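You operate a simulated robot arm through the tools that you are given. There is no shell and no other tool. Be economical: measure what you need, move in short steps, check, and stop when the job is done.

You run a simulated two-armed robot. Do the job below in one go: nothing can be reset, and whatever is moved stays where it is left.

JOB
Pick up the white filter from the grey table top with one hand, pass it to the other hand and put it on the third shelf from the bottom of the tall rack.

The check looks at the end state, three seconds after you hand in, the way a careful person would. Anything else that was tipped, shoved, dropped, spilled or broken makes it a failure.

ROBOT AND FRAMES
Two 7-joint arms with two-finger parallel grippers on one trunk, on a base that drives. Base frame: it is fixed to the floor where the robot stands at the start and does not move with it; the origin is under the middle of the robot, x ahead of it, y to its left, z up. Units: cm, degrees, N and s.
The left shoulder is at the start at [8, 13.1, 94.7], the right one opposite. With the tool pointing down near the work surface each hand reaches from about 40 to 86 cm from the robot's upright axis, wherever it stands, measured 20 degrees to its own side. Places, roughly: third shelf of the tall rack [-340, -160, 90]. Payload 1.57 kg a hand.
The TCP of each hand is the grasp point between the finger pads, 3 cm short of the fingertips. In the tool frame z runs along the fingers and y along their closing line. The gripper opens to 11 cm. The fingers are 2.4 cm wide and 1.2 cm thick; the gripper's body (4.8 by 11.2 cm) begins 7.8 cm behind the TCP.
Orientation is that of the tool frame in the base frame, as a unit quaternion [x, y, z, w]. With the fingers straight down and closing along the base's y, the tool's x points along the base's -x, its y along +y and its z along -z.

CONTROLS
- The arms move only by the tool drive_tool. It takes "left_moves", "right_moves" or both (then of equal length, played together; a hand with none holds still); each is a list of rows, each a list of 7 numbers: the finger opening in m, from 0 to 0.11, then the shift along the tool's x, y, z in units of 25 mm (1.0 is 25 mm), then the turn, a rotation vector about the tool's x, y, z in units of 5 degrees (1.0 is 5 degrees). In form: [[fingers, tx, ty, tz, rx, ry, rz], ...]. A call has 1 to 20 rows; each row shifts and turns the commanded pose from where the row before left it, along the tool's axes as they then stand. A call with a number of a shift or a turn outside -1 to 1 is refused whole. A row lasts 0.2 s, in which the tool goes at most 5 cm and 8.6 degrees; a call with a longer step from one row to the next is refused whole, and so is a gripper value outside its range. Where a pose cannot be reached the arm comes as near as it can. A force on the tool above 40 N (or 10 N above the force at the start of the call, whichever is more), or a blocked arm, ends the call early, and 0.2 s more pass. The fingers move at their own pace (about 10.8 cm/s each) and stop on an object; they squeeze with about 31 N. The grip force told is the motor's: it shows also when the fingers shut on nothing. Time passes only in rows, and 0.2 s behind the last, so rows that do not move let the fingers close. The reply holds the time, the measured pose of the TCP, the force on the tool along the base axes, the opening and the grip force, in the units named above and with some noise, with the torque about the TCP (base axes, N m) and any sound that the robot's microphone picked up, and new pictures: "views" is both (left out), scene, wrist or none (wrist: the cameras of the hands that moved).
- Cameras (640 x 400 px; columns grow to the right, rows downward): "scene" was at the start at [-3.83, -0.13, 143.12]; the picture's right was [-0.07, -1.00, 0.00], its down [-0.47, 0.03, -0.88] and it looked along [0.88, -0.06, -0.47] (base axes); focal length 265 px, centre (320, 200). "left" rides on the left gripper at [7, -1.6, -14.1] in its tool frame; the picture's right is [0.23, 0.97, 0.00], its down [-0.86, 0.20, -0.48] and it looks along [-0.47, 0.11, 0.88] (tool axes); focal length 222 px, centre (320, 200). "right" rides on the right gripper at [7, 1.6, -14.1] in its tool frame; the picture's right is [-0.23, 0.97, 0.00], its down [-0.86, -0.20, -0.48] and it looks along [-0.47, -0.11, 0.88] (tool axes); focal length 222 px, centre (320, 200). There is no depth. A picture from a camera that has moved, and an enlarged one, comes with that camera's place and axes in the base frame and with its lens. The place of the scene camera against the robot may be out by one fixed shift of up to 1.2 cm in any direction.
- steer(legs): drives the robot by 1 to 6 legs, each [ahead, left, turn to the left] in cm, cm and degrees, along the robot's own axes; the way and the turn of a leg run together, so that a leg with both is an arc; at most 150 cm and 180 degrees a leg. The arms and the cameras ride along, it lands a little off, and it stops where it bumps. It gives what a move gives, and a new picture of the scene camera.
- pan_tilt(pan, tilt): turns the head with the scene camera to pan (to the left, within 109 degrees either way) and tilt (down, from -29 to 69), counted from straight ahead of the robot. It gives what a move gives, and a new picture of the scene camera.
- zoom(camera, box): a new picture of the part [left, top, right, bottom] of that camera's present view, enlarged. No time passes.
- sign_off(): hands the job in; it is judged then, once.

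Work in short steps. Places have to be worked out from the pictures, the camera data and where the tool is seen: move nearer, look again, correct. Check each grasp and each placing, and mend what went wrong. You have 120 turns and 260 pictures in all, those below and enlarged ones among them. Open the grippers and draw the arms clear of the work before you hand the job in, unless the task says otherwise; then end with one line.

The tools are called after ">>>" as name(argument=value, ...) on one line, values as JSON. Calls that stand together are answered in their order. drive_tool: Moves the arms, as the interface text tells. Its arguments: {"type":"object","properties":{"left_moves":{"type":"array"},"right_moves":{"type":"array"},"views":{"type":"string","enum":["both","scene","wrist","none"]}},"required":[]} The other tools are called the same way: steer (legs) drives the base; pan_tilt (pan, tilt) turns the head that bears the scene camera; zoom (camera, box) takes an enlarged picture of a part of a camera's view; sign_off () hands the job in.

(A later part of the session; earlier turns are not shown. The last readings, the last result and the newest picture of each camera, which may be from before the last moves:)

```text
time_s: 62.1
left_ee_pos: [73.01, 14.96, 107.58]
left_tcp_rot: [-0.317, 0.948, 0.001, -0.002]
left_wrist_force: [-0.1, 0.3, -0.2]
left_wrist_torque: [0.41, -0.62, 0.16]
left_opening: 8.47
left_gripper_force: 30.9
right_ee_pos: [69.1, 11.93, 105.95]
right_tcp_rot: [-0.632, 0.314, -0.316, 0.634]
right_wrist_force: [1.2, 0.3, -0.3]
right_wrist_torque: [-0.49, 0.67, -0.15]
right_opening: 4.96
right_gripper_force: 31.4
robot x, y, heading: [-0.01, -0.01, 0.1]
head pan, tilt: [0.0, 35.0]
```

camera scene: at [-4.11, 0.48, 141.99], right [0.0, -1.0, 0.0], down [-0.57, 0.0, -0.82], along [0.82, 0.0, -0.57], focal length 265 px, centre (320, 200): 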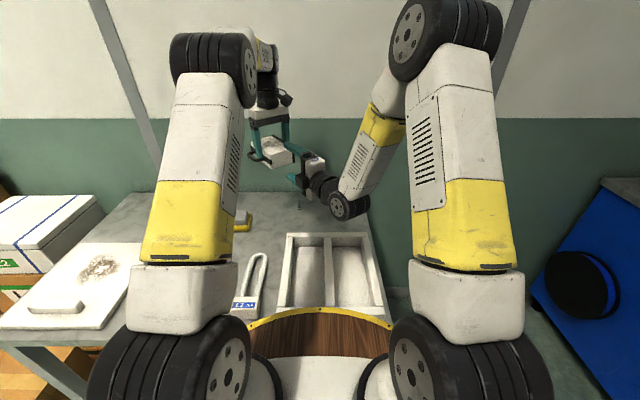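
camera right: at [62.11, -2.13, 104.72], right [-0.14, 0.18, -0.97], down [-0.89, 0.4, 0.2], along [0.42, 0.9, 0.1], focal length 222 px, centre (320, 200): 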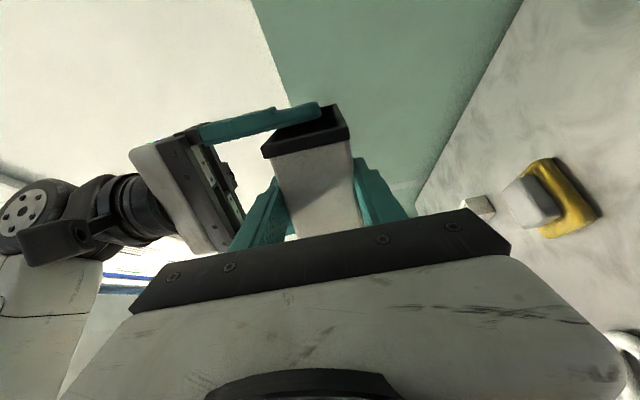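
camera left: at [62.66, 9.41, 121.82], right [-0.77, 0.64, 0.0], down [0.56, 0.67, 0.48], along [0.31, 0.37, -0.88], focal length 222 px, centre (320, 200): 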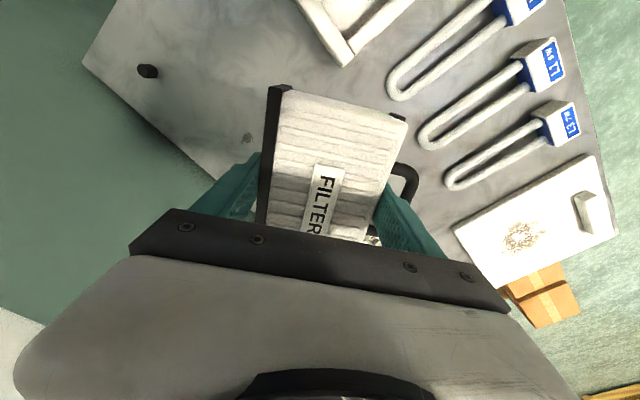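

Forces have vanished. I open the left to 9 cm (as before, clear of the handle bar) and check the right's hold.

>>> drive_tool(left_moves=[[0.09, 0, 0, 0, 0, 0, 0], [0.09, 0, 0, 0, 0, 0, 0], [0.09, 0, 0, 0, 0, 0, 0]], views="none")

>>> zoom(camera="scene", box=[220, 90, 380, 190])

>>> zoom(camera="left", box=[180, 40, 460, 240])

```text
time_s: 62.9
left_ee_pos: [73.28, 14.94, 107.77]
left_tcp_rot: [-0.317, 0.948, 0.0, 0.0]
left_wrist_force: [0.0, 0.1, -0.1]
left_wrist_torque: [0.0, 0.01, 0.0]
left_opening: 8.98
left_gripper_force: 0.2
right_ee_pos: [68.97, 11.82, 105.72]
right_tcp_rot: [0.633, -0.315, 0.316, -0.632]
right_wrist_force: [0.6, 0.4, -0.2]
right_wrist_torque: [-0.04, 0.04, 0.0]
right_opening: 4.95
right_gripper_force: 30.5
robot x, y, heading: [0.02, 0.37, -0.3]
head pan, tilt: [0.0, 35.0]
```

```text
4.00 times, centred on (300, 140) of scene
camera zoom: at [-4.11, 0.48, 141.99], right [0.0, -1.0, 0.0], down [-0.57, 0.0, -0.82], along [0.82, 0.0, -0.57], focal length 1060 px, centre (400, 440)
```

zoom: 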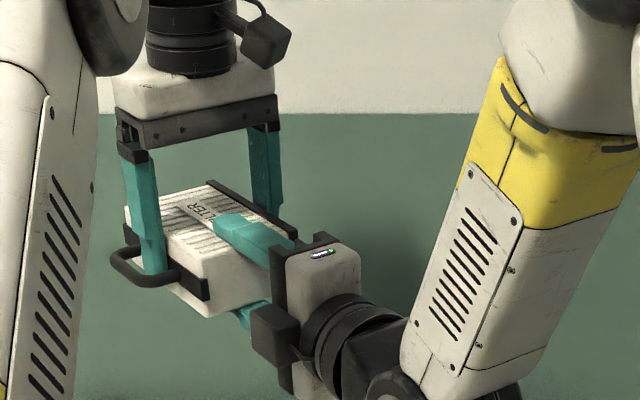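

```text
2.00 times, centred on (320, 140) of left
camera zoom: at [68.64, 9.35, 121.77], right [-0.77, 0.64, 0.0], down [0.56, 0.67, 0.48], along [0.31, 0.37, -0.88], focal length 444 px, centre (320, 320)
```

zoom: 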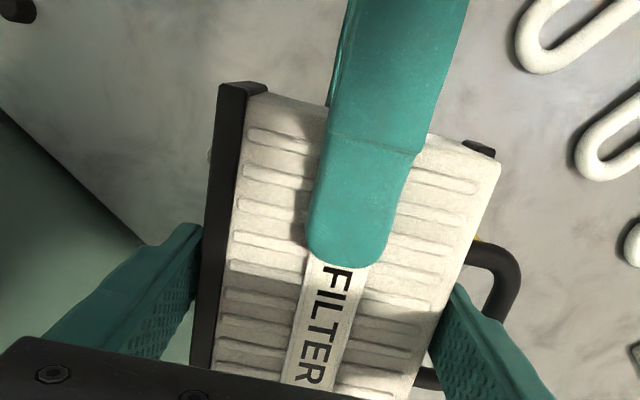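

The right hand holds it alone (31 N, no strain). I raise the left hand straight up, out of the handle.

>>> drive_tool(left_moves=[[0.09, 0, 0, -0.3, 0, 0, 0], [0.09, 0, 0, -0.5, 0, 0, 0], [0.09, 0, 0, -0.8, 0, 0, 0], [0.09, 0, 0, -0.8, 0, 0, 0], [0.09, 0, 0, -0.8, 0, 0, 0], [0.09, 0, 0, -0.8, 0, 0, 0], [0.09, 0, 0, 0, 0, 0, 0]], views="wrist")

>>> zoom(camera="scene", box=[220, 70, 380, 190])

```text
time_s: 64.5
left_ee_pos: [73.21, 14.97, 117.78]
left_tcp_rot: [-0.317, 0.948, 0.0, 0.0]
left_wrist_force: [0.2, 0.1, 0.3]
left_wrist_torque: [-0.02, 0.0, 0.02]
left_opening: 9.01
left_gripper_force: 0.1
right_ee_pos: [69.0, 11.9, 105.7]
right_tcp_rot: [0.633, -0.315, 0.315, -0.633]
right_wrist_force: [-0.1, 0.2, -0.6]
right_wrist_torque: [-0.04, 0.02, 0.0]
right_opening: 4.98
right_gripper_force: 31.4
robot x, y, heading: [0.04, -0.18, -0.1]
head pan, tilt: [0.0, 35.0]
camera left: at [68.74, 9.4, 131.82], right [-0.77, 0.64, 0.0], down [0.56, 0.67, 0.48], along [0.31, 0.37, -0.88], focal length 222 px, centre (320, 200)
```

left: 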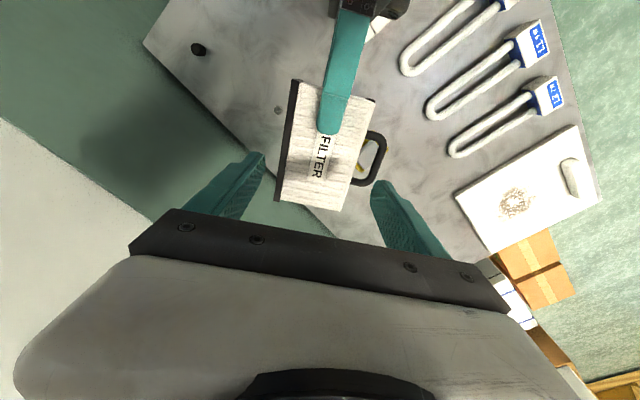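

```text
3.33 times, centred on (300, 130) of scene
camera zoom: at [-4.11, 0.48, 141.99], right [0.0, -1.0, 0.0], down [-0.57, 0.0, -0.82], along [0.82, 0.0, -0.57], focal length 883 px, centre (387, 433)
```

zoom: 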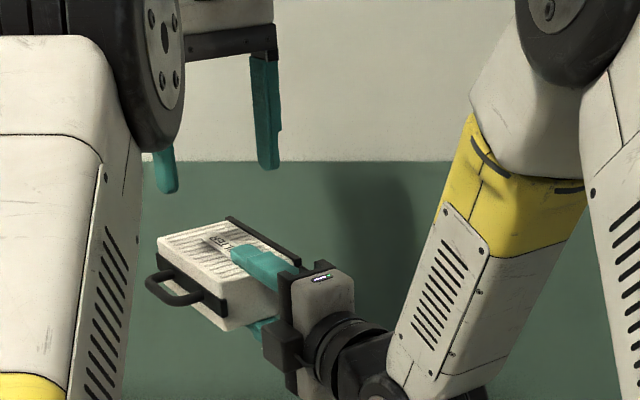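

The pass worked. I move the left hand off to the left and slowly roll the right hand by +90° to bring the filter upright (flange down, handle up).

>>> drive_tool(left_moves=[[0.09, -0.6, 0.8, 0, 0, 0, 0], [0.09, -0.6, 0.8, 0, 0, 0, 0], [0.09, -0.6, 0.8, 0, 0, 0, 0], [0.09, -0.6, 0.8, 0, 0, 0, 0], [0.09, -0.6, 0.8, 0, 0, 0, 0], [0.09, -0.6, 0.8, 0, 0, 0, 0], [0.09, -0.6, 0.8, 0, 0, 0, 0], [0.09, -0.6, 0.8, 0, 0, 0, 0], [0.09, 0, 0, 0, 0, 0, 0], [0.09, 0, 0, 0, 0, 0, 0], [0.09, 0, 0, 0, 0, 0, 0], [0.09, 0, 0, 0, 0, 0, 0], [0.09, 0, 0, 0, 0, 0, 0], [0.09, 0, 0, 0, 0, 0, 0], [0.09, 0, 0, 0, 0, 0, 0], [0.09, 0, 0, 0, 0, 0, 0], [0.09, 0, 0, 0, 0, 0, 0], [0.09, 0, 0, 0, 0, 0, 0], [0.09, 0, 0, 0, 0, 0, 0]], right_moves=[[0, 0, 0, 0, 0, 0, 0], [0, 0, 0, 0, 0, 0, 0], [0, 0, 0, 0, 0, 0, 0], [0, 0, 0, 0, 0, 0, 0.3], [0, 0, 0, 0, 0, 0, 0.5], [0, 0, 0, 0, 0, 0, 0.6], [0, 0, 0, 0, 0, 0, 0.6], [0, 0, 0, 0, 0, 0, 0.6], [0, 0, 0, 0, 0, 0, 0.6], [0, 0, 0, 0, 0, 0, 0.6], [0, 0, 0, 0, 0, 0, 0.6], [0, 0, 0, 0, 0, 0, 0.6], [0, 0, 0, 0, 0, 0, 0.6], [0, 0, 0, 0, 0, 0, 0.6], [0, 0, 0, 0, 0, 0, 0.6], [0, 0, 0, 0, 0, 0, 0.6], [0, 0, 0, 0, 0, 0, 0.6], [0, 0, 0, 0, 0, 0, 0.4], [0, 0, 0, 0, 0, 0, 0]], views="scene")

```text
time_s: 68.5
left_ee_pos: [72.07, 34.32, 117.63]
left_tcp_rot: [-0.317, 0.948, 0.001, 0.0]
left_wrist_force: [-0.1, -0.7, -0.3]
left_wrist_torque: [-0.02, 0.02, 0.02]
left_opening: 8.99
left_gripper_force: 0.0
left hand out of reach, approached as far as the arm can: row 7, 8
right_ee_pos: [69.09, 11.91, 105.82]
right_tcp_rot: [-0.477, 0.522, -0.067, 0.704]
right_wrist_force: [0.7, 0.0, 0.2]
right_wrist_torque: [-0.03, 0.06, 0.0]
right_opening: 4.95
right_gripper_force: 31.0
robot x, y, heading: [0.39, -0.07, -0.1]
head pan, tilt: [0.0, 35.0]
camera scene: at [-4.11, 0.49, 141.99], right [0.0, -1.0, 0.0], down [-0.57, 0.0, -0.82], along [0.82, 0.0, -0.57], focal length 265 px, centre (320, 200)
```

scene: 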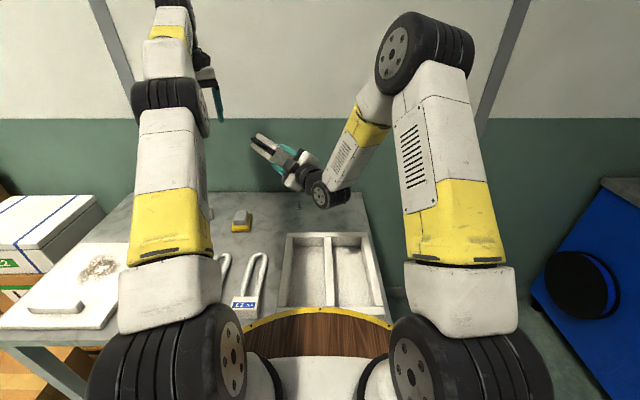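

Half rolled, holding well. I finish the roll and draw the left hand nearer the robot.

>>> drive_tool(left_moves=[[0.05, 0.8, 0.6, 0, 0, 0, 0], [0.05, 0.8, 0.6, 0, 0, 0, 0], [0.05, 0.8, 0.6, 0, 0, 0, 0], [0.05, 0.8, 0.6, 0, 0, 0, 0], [0.05, 0.8, 0.6, 0, 0, 0, 0], [0.05, 0.8, 0.6, 0, 0, 0, 0], [0.05, 0.8, 0.6, 0, 0, 0, 0], [0.05, 0.8, 0.6, 0, 0, 0, 0], [0.05, 0, 0, 0, 0, 0, 0], [0.05, 0, 0, 0, 0, 0, 0], [0.05, 0, 0, 0, 0, 0, 0], [0.05, 0, 0, 0, 0, 0, 0], [0.05, 0, 0, 0, 0, 0, 0], [0.05, 0, 0, 0, 0, 0, 0], [0.05, 0, 0, 0, 0, 0, 0], [0.05, 0, 0, 0, 0, 0, 0], [0.05, 0, 0, 0, 0, 0, 0], [0.05, 0, 0, 0, 0, 0, 0]], right_moves=[[0, 0, 0, 0, 0, 0, 0.4], [0, 0, 0, 0, 0, 0, 0.6], [0, 0, 0, 0, 0, 0, 0.6], [0, 0, 0, 0, 0, 0, 0.6], [0, 0, 0, 0, 0, 0, 0.6], [0, 0, 0, 0, 0, 0, 0.6], [0, 0, 0, 0, 0, 0, 0.6], [0, 0, 0, 0, 0, 0, 0.6], [0, 0, 0, 0, 0, 0, 0.6], [0, 0, 0, 0, 0, 0, 0.6], [0, 0, 0, 0, 0, 0, 0.6], [0, 0, 0, 0, 0, 0, 0.6], [0, 0, 0, 0, 0, 0, 0.6], [0, 0, 0, 0, 0, 0, 0.6], [0, 0, 0, 0, 0, 0, 0.6], [0, 0, 0, 0, 0, 0, 0.6], [0, 0, 0, 0, 0, 0, 0.4], [0, 0, 0, 0, 0, 0, 0]], views="both")

>>> zoom(camera="scene", box=[220, 100, 380, 220])

```text
time_s: 72.3
left_ee_pos: [52.24, 34.26, 117.55]
left_tcp_rot: [-0.318, 0.948, 0.0, 0.0]
left_wrist_force: [-0.9, -0.7, -0.5]
left_wrist_torque: [-0.01, 0.0, 0.01]
left_opening: 5.0
left_gripper_force: 0.0
right_ee_pos: [69.11, 11.73, 105.8]
right_tcp_rot: [-0.218, 0.673, 0.23, 0.669]
right_wrist_force: [-0.3, 0.0, -0.3]
right_wrist_torque: [-0.09, 0.07, -0.01]
right_opening: 4.94
right_gripper_force: 31.2
robot x, y, heading: [0.02, -0.21, 0.1]
head pan, tilt: [0.0, 35.0]
camera scene: at [-4.12, 0.49, 141.99], right [0.0, -1.0, 0.0], down [-0.57, 0.0, -0.82], along [0.82, 0.0, -0.57], focal length 265 px, centre (320, 200)
camera right: at [56.76, 4.72, 98.91], right [-0.58, 0.77, 0.24], down [-0.25, -0.46, 0.85], along [0.77, 0.43, 0.46], focal length 222 px, centre (320, 200)
camera left: at [47.7, 28.65, 131.61], right [-0.77, 0.64, 0.0], down [0.56, 0.67, 0.48], along [0.31, 0.37, -0.88], focal length 222 px, centre (320, 200)
```

scene: 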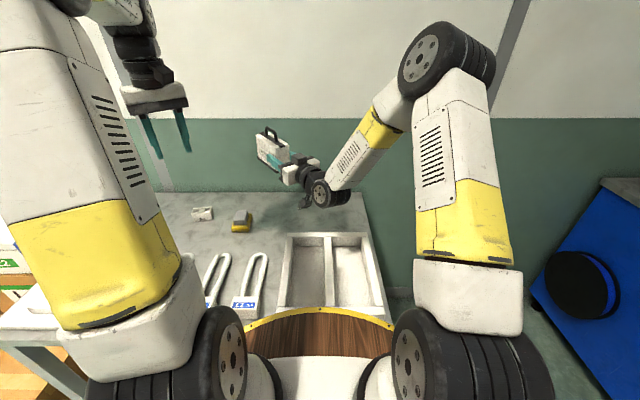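
right: 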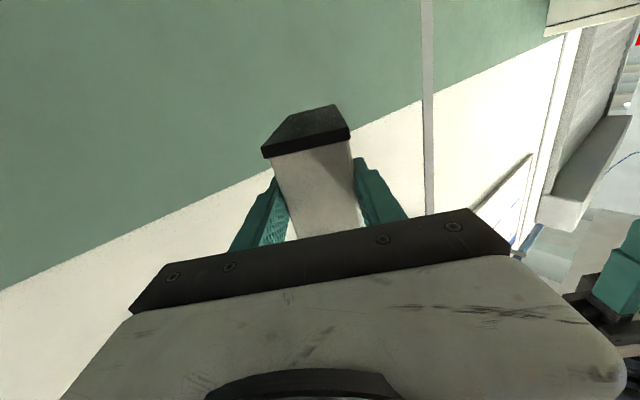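
left: 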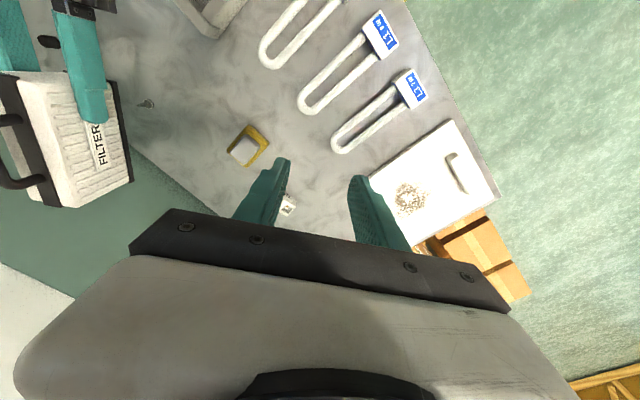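

```text
3.33 times, centred on (300, 160) of scene
camera zoom: at [-4.12, 0.49, 141.99], right [0.0, -1.0, 0.0], down [-0.57, 0.0, -0.82], along [0.82, 0.0, -0.57], focal length 883 px, centre (387, 333)
```

zoom: 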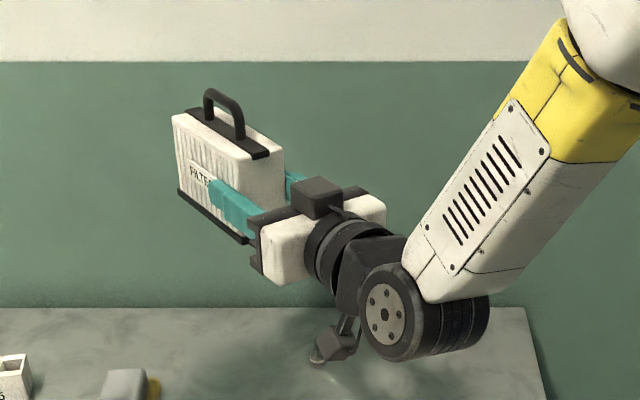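

The filter is upright in the right hand. Before driving I look towards the rear right, where the rack should be.

>>> pan_tilt(pan=-109, tilt=15)

>>> pan_tilt(pan=109, tilt=20)

```text
time_s: 74.2
left_ee_pos: [52.38, 34.3, 117.64]
left_tcp_rot: [-0.317, 0.948, 0.0, 0.0]
left_wrist_force: [-1.3, -0.4, 0.7]
left_wrist_torque: [-0.03, -0.02, 0.01]
left_opening: 5.0
left_gripper_force: 0.2
right_ee_pos: [69.16, 11.91, 105.73]
right_tcp_rot: [-0.218, 0.673, 0.23, 0.668]
right_wrist_force: [0.6, -0.5, 0.0]
right_wrist_torque: [-0.03, 0.01, -0.02]
right_opening: 4.94
right_gripper_force: 30.8
robot x, y, heading: [0.16, -0.03, 0.0]
head pan, tilt: [-108.9, 15.0]
camera scene: at [-15.94, -8.35, 145.19], right [-0.95, 0.32, 0.0], down [0.08, 0.24, -0.97], along [-0.31, -0.91, -0.26], focal length 265 px, centre (320, 200)
```

scene: 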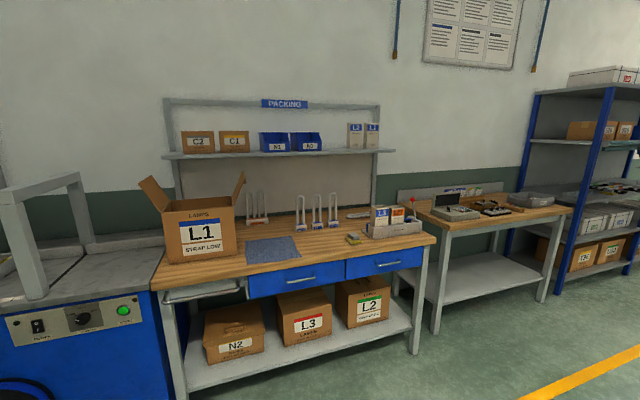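

```text
time_s: 77.3
left_ee_pos: [52.31, 34.25, 117.56]
left_tcp_rot: [-0.318, 0.948, 0.0, -0.001]
left_wrist_force: [-0.1, -0.4, -0.3]
left_wrist_torque: [0.01, 0.02, -0.03]
left_opening: 5.02
left_gripper_force: 0.1
right_ee_pos: [69.06, 11.98, 105.82]
right_tcp_rot: [-0.218, 0.673, 0.23, 0.669]
right_wrist_force: [-0.3, 0.5, -0.8]
right_wrist_torque: [-0.03, 0.05, -0.01]
right_opening: 4.97
right_gripper_force: 30.7
robot x, y, heading: [-0.03, -0.01, -0.0]
head pan, tilt: [108.9, 20.0]
camera scene: at [-15.93, 9.3, 144.38], right [0.95, 0.32, 0.0], down [0.11, -0.32, -0.94], along [-0.3, 0.89, -0.34], focal length 265 px, centre (320, 200)
```

scene: 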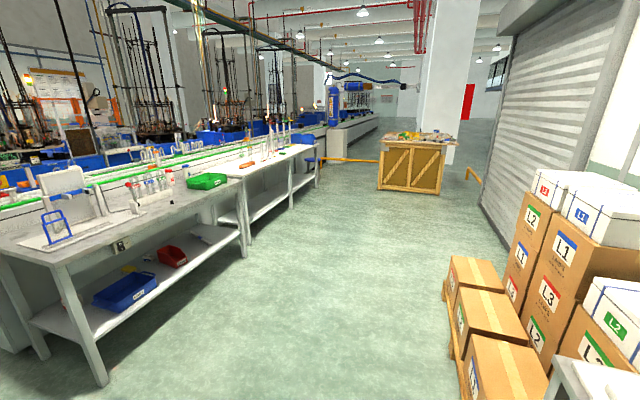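

The rack stands against the right-hand wall (front at y ≈ −139, x ≈ −290 to −390), so I must face −y there. I back off 60 cm from the table and then turn 90° right, a leg at a time.

>>> steer(legs=[[-60, 0, 0]])

>>> pan_tilt(pan=-60, tilt=25)

```text
time_s: 80.8
left_ee_pos: [-8.08, 34.13, 117.6]
left_tcp_rot: [-0.314, 0.95, 0.0, 0.0]
left_wrist_force: [0.0, 0.8, -0.2]
left_wrist_torque: [0.01, 0.06, 0.0]
left_opening: 5.02
left_gripper_force: 0.0
right_ee_pos: [8.71, 11.66, 105.7]
right_tcp_rot: [-0.217, 0.673, 0.229, 0.669]
right_wrist_force: [0.4, 0.3, 0.2]
right_wrist_torque: [-0.05, 0.09, -0.02]
right_opening: 4.95
right_gripper_force: 30.7
robot x, y, heading: [-60.51, 0.17, -0.4]
head pan, tilt: [108.9, 20.0]
camera scene: at [-76.39, 9.52, 144.38], right [0.95, 0.32, 0.0], down [0.11, -0.32, -0.94], along [-0.3, 0.89, -0.34], focal length 265 px, centre (320, 200)
```

scene: 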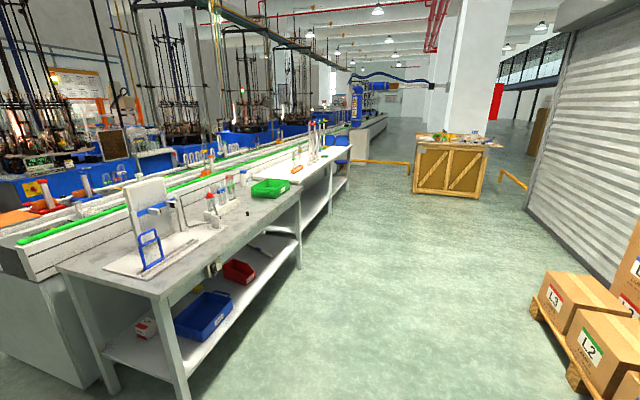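

```text
time_s: 83.3
left_ee_pos: [-8.06, 34.14, 117.53]
left_tcp_rot: [-0.315, 0.949, 0.0, -0.001]
left_wrist_force: [-0.4, 0.4, 0.6]
left_wrist_torque: [0.03, -0.02, 0.0]
left_opening: 5.01
left_gripper_force: 0.1
right_ee_pos: [8.66, 11.61, 105.69]
right_tcp_rot: [-0.218, 0.673, 0.23, 0.669]
right_wrist_force: [0.1, -0.3, 0.1]
right_wrist_torque: [-0.06, 0.07, -0.03]
right_opening: 4.95
right_gripper_force: 30.8
robot x, y, heading: [-60.62, 0.14, -0.3]
head pan, tilt: [-60.0, 25.0]
camera scene: at [-68.85, -7.31, 143.57], right [-0.87, -0.5, 0.0], down [-0.21, 0.37, -0.91], along [0.45, -0.79, -0.42], focal length 265 px, centre (320, 200)
```

scene: 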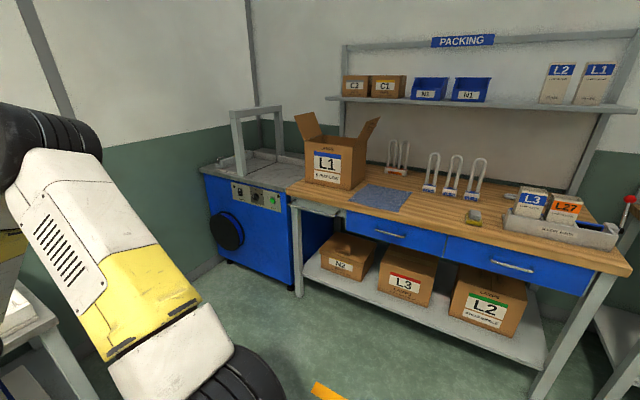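

Clear room for the turn (packing bench front at y ≈ −125). I turn right by 90°.

>>> steer(legs=[[0, 0, -45], [0, 0, -45]])

>>> pan_tilt(pan=-75, tilt=20)

```text
time_s: 87.8
left_ee_pos: [-26.04, -52.08, 117.55]
left_tcp_rot: [0.446, 0.895, 0.0, 0.001]
left_wrist_force: [0.4, -0.3, -0.6]
left_wrist_torque: [0.01, 0.0, 0.0]
left_opening: 4.99
left_gripper_force: 0.1
right_ee_pos: [-48.47, -68.91, 105.54]
right_tcp_rot: [0.32, 0.631, -0.31, 0.636]
right_wrist_force: [0.6, -0.3, 0.6]
right_wrist_torque: [0.07, 0.04, 0.01]
right_opening: 4.95
right_gripper_force: 31.4
robot x, y, heading: [-60.59, 0.23, -90.0]
head pan, tilt: [-60.0, 25.0]
camera scene: at [-67.46, 9.95, 143.57], right [-0.5, 0.86, 0.0], down [0.37, 0.21, -0.91], along [-0.78, -0.46, -0.42], focal length 265 px, centre (320, 200)
```

scene: 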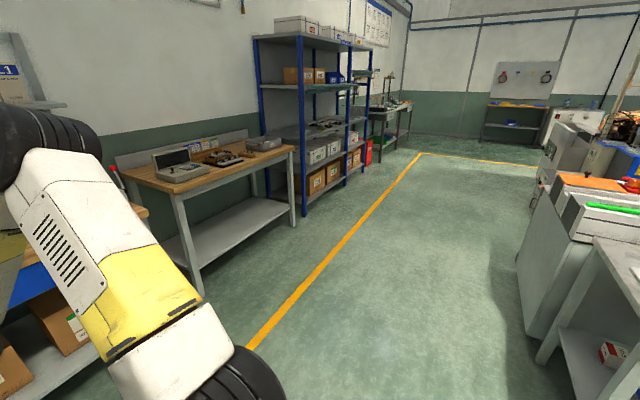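

```text
time_s: 88.6
left_ee_pos: [-26.07, -52.12, 117.53]
left_tcp_rot: [0.445, 0.895, 0.0, 0.0]
left_wrist_force: [0.3, 0.6, -0.9]
left_wrist_torque: [-0.02, 0.0, 0.02]
left_opening: 5.0
left_gripper_force: 0.1
right_ee_pos: [-48.39, -68.93, 105.77]
right_tcp_rot: [0.32, 0.631, -0.309, 0.636]
right_wrist_force: [-0.1, 0.3, -0.1]
right_wrist_torque: [0.07, 0.04, 0.01]
right_opening: 4.96
right_gripper_force: 30.8
robot x, y, heading: [-60.41, -0.03, -89.7]
head pan, tilt: [-75.0, 20.0]
camera scene: at [-68.48, 12.14, 144.38], right [-0.26, 0.96, 0.0], down [0.33, 0.09, -0.94], along [-0.91, -0.25, -0.34], focal length 265 px, centre (320, 200)
```

scene: 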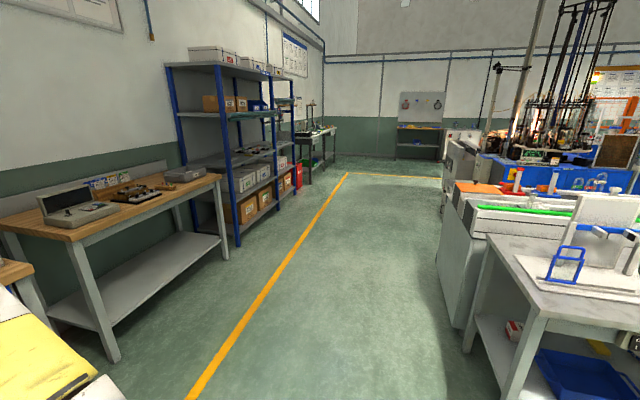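

The aisle is clear on both sides. I strafe right 140 cm twice, staying faced to the wall.

>>> steer(legs=[[0, -140, 0]])

>>> pan_tilt(pan=-55, tilt=20)

```text
time_s: 95.5
left_ee_pos: [-165.29, -52.33, 117.61]
left_tcp_rot: [0.445, 0.896, 0.0, 0.001]
left_wrist_force: [-0.2, 0.2, 0.0]
left_wrist_torque: [-0.01, 0.01, -0.02]
left_opening: 5.01
left_gripper_force: 0.0
right_ee_pos: [-187.78, -69.33, 105.75]
right_tcp_rot: [0.32, 0.631, -0.309, 0.636]
right_wrist_force: [0.2, 0.2, -0.1]
right_wrist_torque: [0.04, 0.04, 0.01]
right_opening: 4.96
right_gripper_force: 31.0
robot x, y, heading: [-199.69, -0.17, -89.8]
head pan, tilt: [-75.0, 20.0]
camera scene: at [-207.7, 11.73, 144.38], right [-0.26, 0.97, 0.0], down [0.33, 0.09, -0.94], along [-0.91, -0.25, -0.34], focal length 265 px, centre (320, 200)
```

scene: 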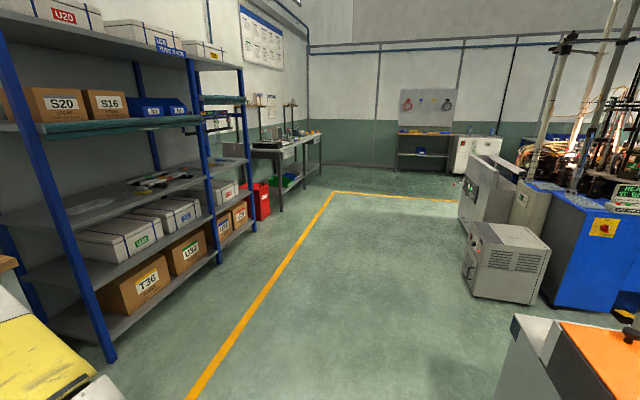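

```text
time_s: 96.3
left_ee_pos: [-165.35, -52.51, 117.54]
left_tcp_rot: [0.444, 0.896, 0.0, 0.0]
left_wrist_force: [0.0, 0.2, 0.3]
left_wrist_torque: [-0.01, -0.04, 0.01]
left_opening: 5.01
left_gripper_force: 0.0
right_ee_pos: [-187.76, -69.29, 105.78]
right_tcp_rot: [0.321, 0.63, -0.309, 0.636]
right_wrist_force: [0.2, -0.5, 1.1]
right_wrist_torque: [0.02, 0.08, -0.01]
right_opening: 4.97
right_gripper_force: 30.9
robot x, y, heading: [-199.74, -0.26, -89.7]
head pan, tilt: [-55.0, 20.0]
camera scene: at [-206.33, 8.81, 144.38], right [-0.58, 0.82, 0.0], down [0.28, 0.2, -0.94], along [-0.77, -0.54, -0.34], focal length 265 px, centre (320, 200)
```

scene: 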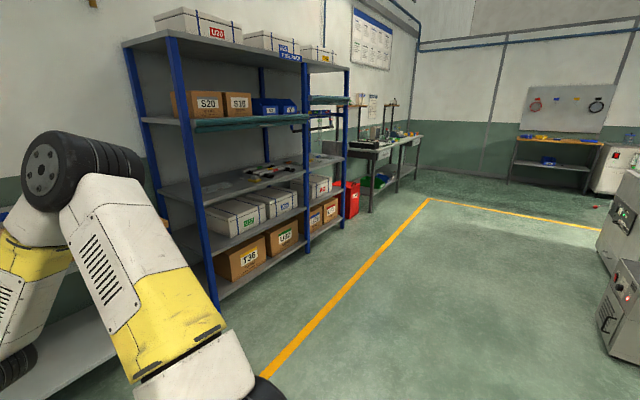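

The third shelf from the bottom (boxes, white cartons, then this) is the one with some flat tools and room at its near end. I zoom in and strafe onward.

>>> zoom(camera="scene", box=[120, 80, 360, 240])

>>> steer(legs=[[0, -110, 0]])

>>> pan_tilt(pan=0, tilt=25)

```text
2.50 times, centred on (240, 160) of scene
camera zoom: at [-206.33, 8.81, 144.38], right [-0.58, 0.82, 0.0], down [0.28, 0.2, -0.94], along [-0.77, -0.54, -0.34], focal length 662 px, centre (520, 300)
```

zoom: 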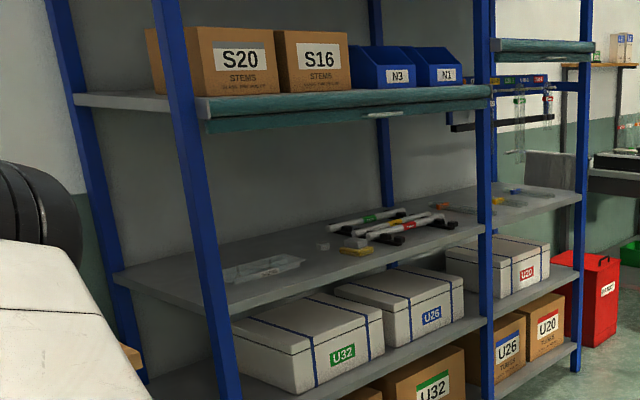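

```text
time_s: 102.0
left_ee_pos: [-275.05, -52.71, 117.52]
left_tcp_rot: [0.446, 0.895, 0.001, -0.001]
left_wrist_force: [0.0, 0.1, 0.9]
left_wrist_torque: [0.0, -0.01, -0.01]
left_opening: 5.03
left_gripper_force: 0.0
right_ee_pos: [-297.58, -69.65, 105.69]
right_tcp_rot: [0.32, 0.631, -0.309, 0.636]
right_wrist_force: [-0.4, -0.5, 0.3]
right_wrist_torque: [0.08, 0.09, -0.04]
right_opening: 4.94
right_gripper_force: 31.2
robot x, y, heading: [-309.32, -0.62, -89.9]
head pan, tilt: [-55.0, 20.0]
camera scene: at [-316.03, 8.58, 144.38], right [-0.57, 0.82, 0.0], down [0.28, 0.2, -0.94], along [-0.77, -0.54, -0.34], focal length 265 px, centre (320, 200)
```

scene: 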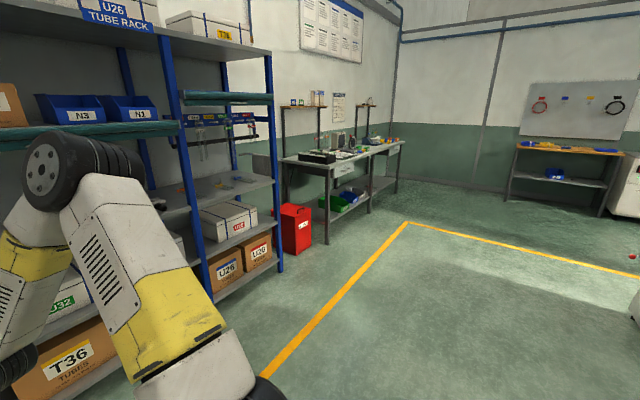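

```text
time_s: 103.2
left_ee_pos: [-275.02, -52.68, 117.59]
left_tcp_rot: [0.445, 0.895, 0.0, 0.0]
left_wrist_force: [-0.5, -1.1, -0.6]
left_wrist_torque: [0.02, 0.0, -0.01]
left_opening: 4.98
left_gripper_force: 0.0
right_ee_pos: [-297.54, -69.6, 105.77]
right_tcp_rot: [0.32, 0.631, -0.309, 0.636]
right_wrist_force: [-0.4, 0.8, 0.1]
right_wrist_torque: [0.08, 0.09, 0.02]
right_opening: 4.97
right_gripper_force: 31.0
robot x, y, heading: [-309.61, -0.48, -89.9]
head pan, tilt: [0.0, 25.0]
camera scene: at [-308.41, 4.72, 143.57], right [-1.0, 0.0, 0.0], down [0.0, 0.42, -0.91], along [0.0, -0.91, -0.42], focal length 265 px, centre (320, 200)
```

scene: 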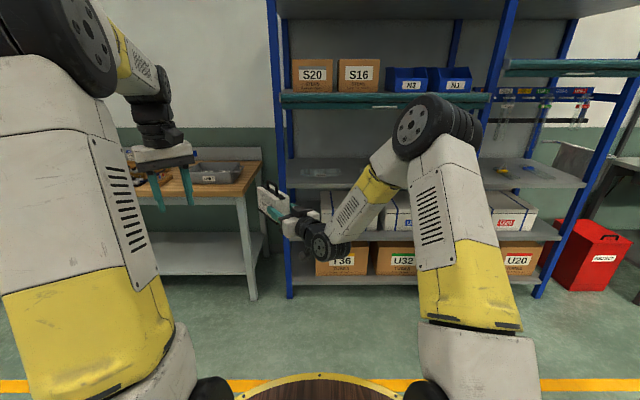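

I am in front of the rack. I zoom on the third shelf to find a free spot.

>>> zoom(camera="scene", box=[260, 90, 500, 240])

>>> zoom(camera="scene", box=[270, 150, 390, 220])

```text
2.67 times, centred on (380, 165) of scene
camera zoom: at [-308.41, 4.72, 143.57], right [-1.0, 0.0, 0.0], down [0.0, 0.42, -0.91], along [0.0, -0.91, -0.42], focal length 706 px, centre (160, 293)
```

zoom: 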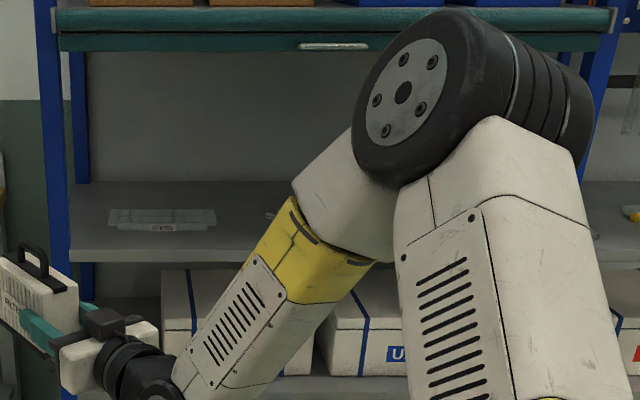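

```text
5.33 times, centred on (330, 185) of scene
camera zoom: at [-308.41, 4.72, 143.57], right [-1.0, 0.0, 0.0], down [0.0, 0.42, -0.91], along [0.0, -0.91, -0.42], focal length 1413 px, centre (267, 280)
```

zoom: 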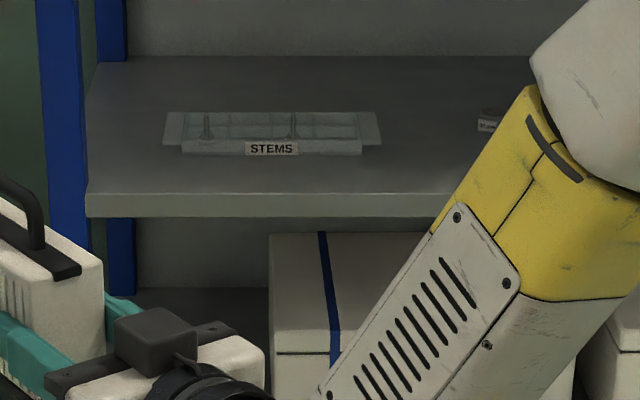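

Shelf 3's surface is at z ≈ 90, front edge y ≈ −132. A STEMS tray spans x −297…−321, a sponge begins near x −332: there is a gap at x ≈ −326.5 for the filter. I straighten the right hand (pointing at the rack) and move it 28 cm to the robot's right, slowly.

>>> drive_tool(right_moves=[[0, 0, 0, 0, 0.5, 0, 0], [0, 0, 0, 0, 0.7, 0, 0], [0, 0, 0, 0, 0.7, 0, 0], [0, 0, 0, 0, 0.7, 0, 0], [0, 0, 0, 0, 0.7, 0, 0], [0, 0, 0, 0, 0.7, 0, 0], [0, 0, 0, 0, 0.7, 0, 0], [0, 0, 0, 0, 0.7, 0, 0], [0, 0, 0, 0, 0.7, 0, 0], [0, 0, 0, 0, 0.7, 0, 0], [0, 0, 0, 0, 0.6, 0, 0], [0, 0, 0, 0, 0, 0, 0]], left_moves=[[0.05, 0.8, 0.6, 0, 0, 0, 0], [0.05, 0.8, 0.6, 0, 0, 0, 0], [0.05, 0.8, 0.6, 0, 0, 0, 0], [0.05, 0.8, 0.6, 0, 0, 0, 0], [0.05, 0, 0, 0, 0, 0, 0], [0.05, 0, 0, 0, 0, 0, 0], [0.05, 0, 0, 0, 0, 0, 0], [0.05, 0, 0, 0, 0, 0, 0], [0.05, 0, 0, 0, 0, 0, 0], [0.05, 0, 0, 0, 0, 0, 0], [0.05, 0, 0, 0, 0, 0, 0], [0.05, 0, 0, 0, 0, 0, 0]], views="none")

>>> drive_tool(right_moves=[[0, 0, -0.5, 0, 0, 0, 0], [0, 0, -0.7, 0, 0, 0, 0], [0, 0, -0.8, 0, 0, 0, 0], [0, 0, -0.8, 0, 0, 0, 0], [0, 0, -0.8, 0, 0, 0, 0], [0, 0, -0.8, 0, 0, 0, 0], [0, 0, -0.8, 0, 0, 0, 0], [0, 0, -0.8, 0, 0, 0, 0], [0, 0, -0.8, 0, 0, 0, 0], [0, 0, -0.8, 0, 0, 0, 0], [0, 0, -0.8, 0, 0, 0, 0], [0, 0, -0.8, 0, 0, 0, 0], [0, 0, -0.8, 0, 0, 0, 0], [0, 0, -0.6, 0, 0, 0, 0], [0, 0, -0.4, 0, 0, 0, 0], [0, 0, 0, 0, 0, 0, 0]], views="scene")

```text
time_s: 105.8
left_ee_pos: [-275.09, -42.79, 117.58]
left_tcp_rot: [0.446, 0.895, 0.0, 0.0]
left_wrist_force: [0.0, 0.1, -0.4]
left_wrist_torque: [-0.01, -0.02, -0.01]
left_opening: 5.01
left_gripper_force: 0.0
right_ee_pos: [-297.52, -69.46, 105.79]
right_tcp_rot: [0.506, 0.499, -0.495, 0.5]
right_wrist_force: [0.1, 0.4, 0.0]
right_wrist_torque: [0.08, 0.02, 0.01]
right_opening: 4.96
right_gripper_force: 30.9
robot x, y, heading: [-310.13, -0.08, -89.9]
head pan, tilt: [0.0, 25.0]
```

```text
time_s: 109.2
left_ee_pos: [-275.16, -42.81, 117.49]
left_tcp_rot: [0.445, 0.895, 0.001, 0.0]
left_wrist_force: [-0.8, 0.4, 0.6]
left_wrist_torque: [0.0, 0.01, -0.01]
left_opening: 5.0
left_gripper_force: 0.0
right_ee_pos: [-324.91, -69.67, 105.3]
right_tcp_rot: [0.506, 0.5, -0.493, 0.501]
right_wrist_force: [-1.1, -0.2, 0.1]
right_wrist_torque: [0.1, 0.01, 0.01]
right_opening: 4.95
right_gripper_force: 30.8
robot x, y, heading: [-309.35, -0.6, -90.0]
head pan, tilt: [0.0, 25.0]
camera scene: at [-308.4, 4.72, 143.57], right [-1.0, 0.0, 0.0], down [0.0, 0.42, -0.91], along [0.0, -0.91, -0.42], focal length 265 px, centre (320, 200)
```

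scene: 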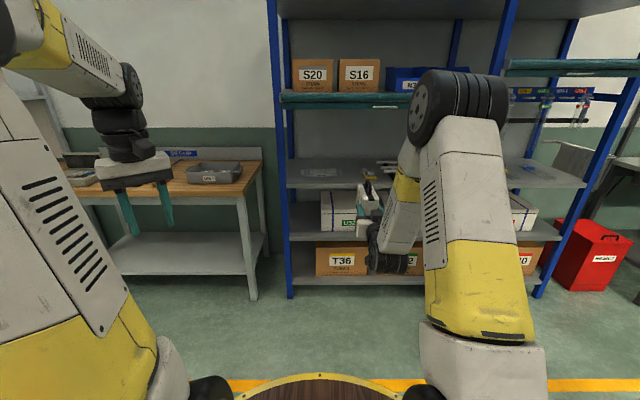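

>>> zoom(camera="scene", box=[280, 150, 420, 240])

```text
4.44 times, centred on (350, 195) of scene
camera zoom: at [-308.4, 4.72, 143.57], right [-1.0, 0.0, 0.0], down [0.0, 0.42, -0.91], along [0.0, -0.91, -0.42], focal length 1178 px, centre (187, 222)
```

zoom: 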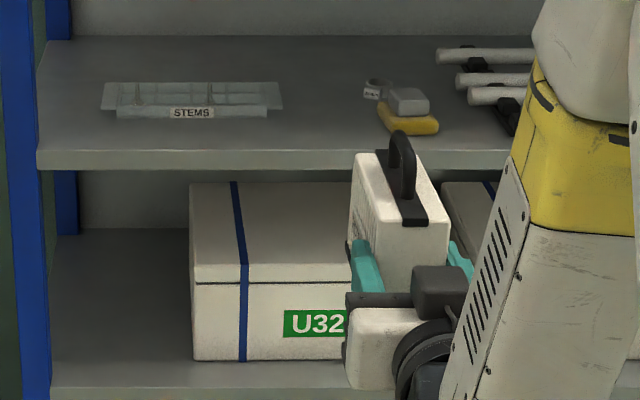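

The gap is x −321 to −333, so I aim for x ≈ −327. I drive ahead 60 cm; the filter's underside (z ≈ 101) stays well above the shelf.

>>> steer(legs=[[60, 0, 0]])

>>> zoom(camera="scene", box=[260, 150, 460, 280])

```text
time_s: 112.6
left_ee_pos: [-275.11, -103.37, 117.55]
left_tcp_rot: [0.445, 0.895, -0.001, 0.0]
left_wrist_force: [0.6, -1.0, -0.6]
left_wrist_torque: [-0.01, 0.04, -0.01]
left_opening: 5.0
left_gripper_force: 0.0
right_ee_pos: [-324.79, -130.33, 105.37]
right_tcp_rot: [0.506, 0.499, -0.493, 0.501]
right_wrist_force: [0.1, -0.7, 0.3]
right_wrist_torque: [0.08, 0.03, -0.01]
right_opening: 4.95
right_gripper_force: 30.8
robot x, y, heading: [-309.3, -61.03, -89.9]
head pan, tilt: [0.0, 25.0]
camera scene: at [-308.3, -55.99, 143.57], right [-1.0, 0.0, 0.0], down [0.0, 0.42, -0.91], along [0.0, -0.91, -0.42], focal length 265 px, centre (320, 200)
```

scene: 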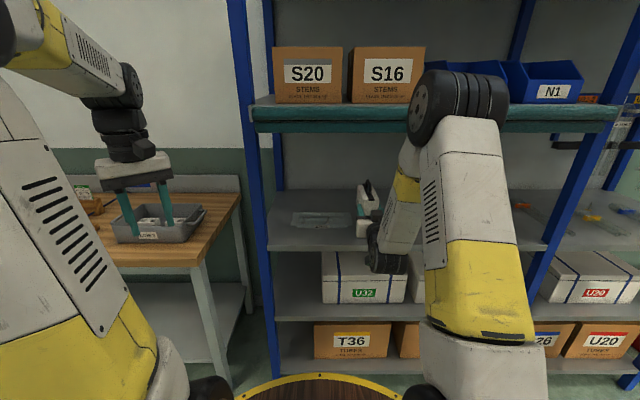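

```text
3.08 times, centred on (360, 215) of scene
camera zoom: at [-308.3, -55.99, 143.57], right [-1.0, 0.0, 0.0], down [0.0, 0.42, -0.91], along [0.0, -0.91, -0.42], focal length 815 px, centre (197, 154)
```

zoom: 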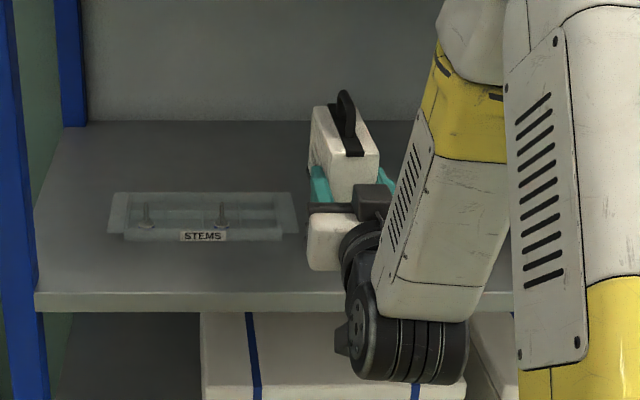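

Tray's right end at x −321.3 confirmed; shelf front is y ≈ −135. I move the filter forward 10 cm and 2.2 cm to the right, still high.

>>> drive_tool(right_moves=[[0, 0, -0.3, 0.2, 0, 0, 0], [0, 0, -0.3, 0.5, 0, 0, 0], [0, 0, -0.28, 0.6, 0, 0, 0], [0, 0, 0, 0.7, 0, 0, 0], [0, 0, 0, 0.7, 0, 0, 0], [0, 0, 0, 0.7, 0, 0, 0], [0, 0, 0, 0.5, 0, 0, 0], [0, 0, 0, 0.2, 0, 0, 0], [0, 0, 0, 0, 0, 0, 0]], views="wrist")

>>> zoom(camera="scene", box=[280, 160, 440, 270])

```text
time_s: 114.6
left_ee_pos: [-275.1, -103.56, 117.5]
left_tcp_rot: [0.446, 0.895, 0.0, 0.0]
left_wrist_force: [-0.6, 0.0, -0.6]
left_wrist_torque: [0.01, 0.0, 0.02]
left_opening: 5.02
left_gripper_force: 0.0
right_ee_pos: [-327.01, -140.35, 105.34]
right_tcp_rot: [0.505, 0.5, -0.493, 0.502]
right_wrist_force: [0.7, -0.2, -0.6]
right_wrist_torque: [0.08, 0.01, 0.0]
right_opening: 4.99
right_gripper_force: 31.0
robot x, y, heading: [-309.24, -61.58, -89.5]
head pan, tilt: [0.0, 25.0]
camera right: at [-325.25, -126.37, 98.54], right [0.97, 0.0, 0.24], down [-0.21, 0.47, 0.86], along [-0.11, -0.88, 0.46], focal length 222 px, centre (320, 200)
```

right: 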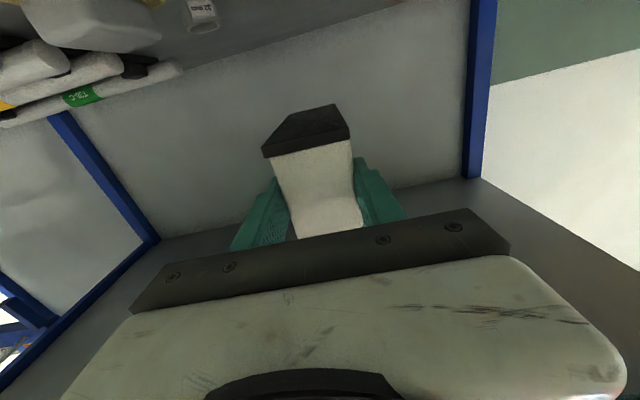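

```text
3.64 times, centred on (360, 215) of scene
camera zoom: at [-308.31, -55.99, 143.57], right [-1.0, 0.0, 0.0], down [0.0, 0.42, -0.91], along [0.0, -0.91, -0.42], focal length 963 px, centre (174, 146)
```

zoom: 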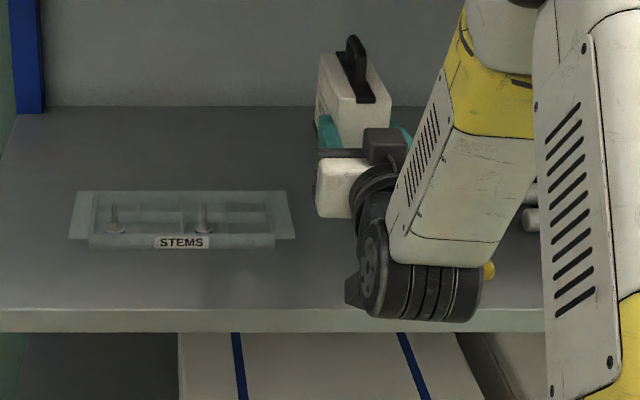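

The way down is free: sponge and cap lie at x ≲ −335, tray at x ≳ −321. I lower 9.5 cm.

>>> drive_tool(right_moves=[[0, 0.3, 0, 0, 0, 0, 0], [0, 0.5, 0, 0, 0, 0, 0], [0, 0.6, 0, 0, 0, 0, 0], [0, 0.6, 0, 0, 0, 0, 0], [0, 0.6, 0, 0, 0, 0, 0], [0, 0.6, 0, 0, 0, 0, 0], [0, 0.4, 0, 0, 0, 0, 0], [0, 0.2, 0, 0, 0, 0, 0], [0, 0, 0, 0, 0, 0, 0]], views="wrist")

>>> zoom(camera="scene", box=[280, 160, 440, 270])

```text
time_s: 116.6
left_ee_pos: [-274.92, -103.44, 117.56]
left_tcp_rot: [0.446, 0.895, 0.0, 0.001]
left_wrist_force: [0.3, -0.6, 0.0]
left_wrist_torque: [0.01, 0.03, 0.0]
left_opening: 5.03
left_gripper_force: 0.0
right_ee_pos: [-326.75, -140.37, 95.66]
right_tcp_rot: [0.506, 0.5, -0.493, 0.501]
right_wrist_force: [0.5, 0.0, -0.8]
right_wrist_torque: [0.08, 0.01, -0.01]
right_opening: 4.96
right_gripper_force: 31.1
robot x, y, heading: [-309.01, -61.18, -89.8]
head pan, tilt: [0.0, 25.0]
camera right: at [-325.1, -126.26, 88.99], right [0.97, 0.0, 0.24], down [-0.21, 0.47, 0.86], along [-0.11, -0.88, 0.46], focal length 222 px, centre (320, 200)
```

right: 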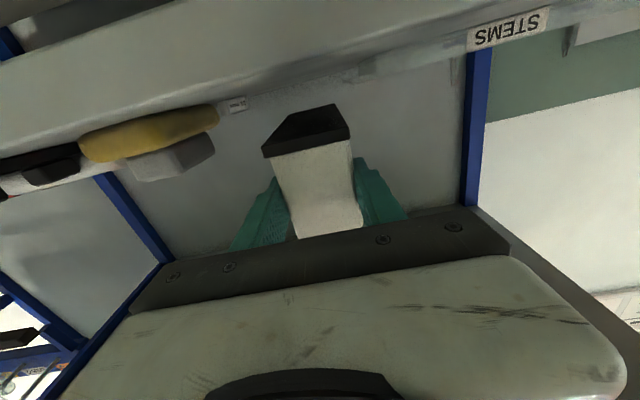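

```text
3.64 times, centred on (360, 215) of scene
camera zoom: at [-308.31, -55.99, 143.57], right [-1.0, 0.0, 0.0], down [0.0, 0.42, -0.91], along [0.0, -0.91, -0.42], focal length 963 px, centre (174, 146)
```

zoom: 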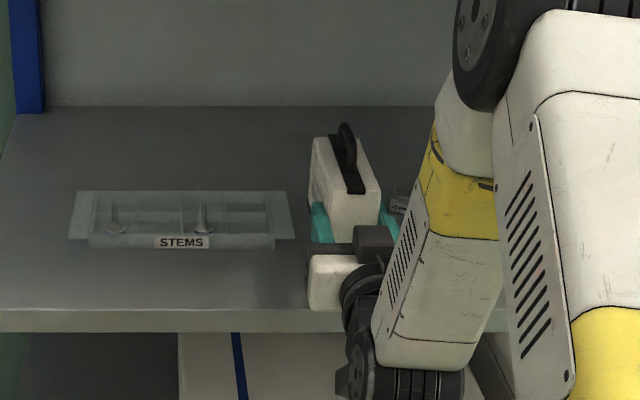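

About 1–2 cm to go. I lower in 2 mm steps and watch the force.

>>> drive_tool(right_moves=[[0, 0.08, 0, 0, 0, 0, 0], [0, 0.08, 0, 0, 0, 0, 0], [0, 0.08, 0, 0, 0, 0, 0], [0, 0.08, 0, 0, 0, 0, 0], [0, 0.08, 0, 0, 0, 0, 0], [0, 0, 0, 0, 0, 0, 0]], views="wrist")

```text
time_s: 118.0
left_ee_pos: [-275.0, -103.47, 117.48]
left_tcp_rot: [0.445, 0.896, 0.0, 0.0]
left_wrist_force: [-1.2, 0.8, -0.8]
left_wrist_torque: [0.01, 0.01, 0.01]
left_opening: 5.02
left_gripper_force: 0.0
right_ee_pos: [-326.85, -140.51, 94.59]
right_tcp_rot: [0.506, 0.5, -0.493, 0.501]
right_wrist_force: [-0.9, -0.1, 0.3]
right_wrist_torque: [0.07, 0.01, 0.05]
right_opening: 4.97
right_gripper_force: 31.2
robot x, y, heading: [-309.55, -61.13, -89.8]
head pan, tilt: [0.0, 25.0]
camera right: at [-325.08, -126.31, 87.99], right [0.97, 0.0, 0.24], down [-0.21, 0.47, 0.86], along [-0.11, -0.88, 0.45], focal length 222 px, centre (320, 200)
```

right: 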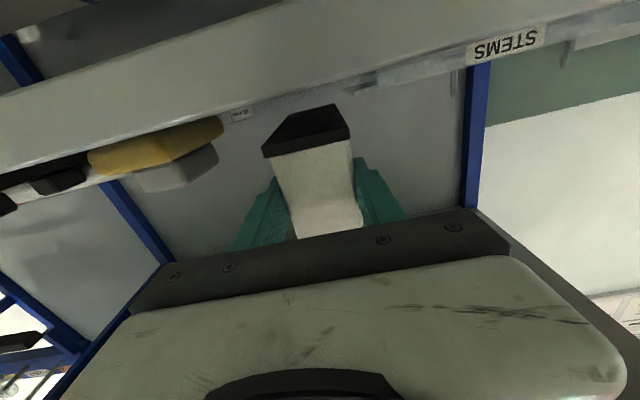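

No contact yet, still a small gap. I go on.

>>> drive_tool(right_moves=[[0, 0.06, 0, 0, 0, 0, 0], [0, 0.06, 0, 0, 0, 0, 0], [0, 0.06, 0, 0, 0, 0, 0], [0, 0.06, 0, 0, 0, 0, 0], [0, 0, 0, 0, 0, 0, 0]], views="wrist")

```text
time_s: 119.2
left_ee_pos: [-275.03, -103.45, 117.58]
left_tcp_rot: [0.446, 0.895, 0.0, -0.001]
left_wrist_force: [0.5, 0.9, -0.6]
left_wrist_torque: [0.02, 0.01, -0.02]
left_opening: 4.99
left_gripper_force: 0.0
right_ee_pos: [-326.81, -140.34, 94.07]
right_tcp_rot: [0.506, 0.499, -0.493, 0.501]
right_wrist_force: [-0.3, -0.3, -0.3]
right_wrist_torque: [0.09, 0.03, 0.0]
right_opening: 4.94
right_gripper_force: 31.0
robot x, y, heading: [-309.0, -60.78, -89.6]
head pan, tilt: [0.0, 25.0]
camera right: at [-325.08, -126.27, 87.41], right [0.97, 0.0, 0.24], down [-0.21, 0.47, 0.86], along [-0.11, -0.88, 0.45], focal length 222 px, centre (320, 200)
```

right: 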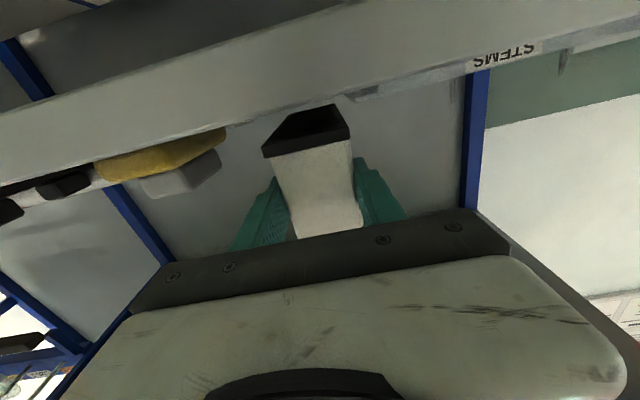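

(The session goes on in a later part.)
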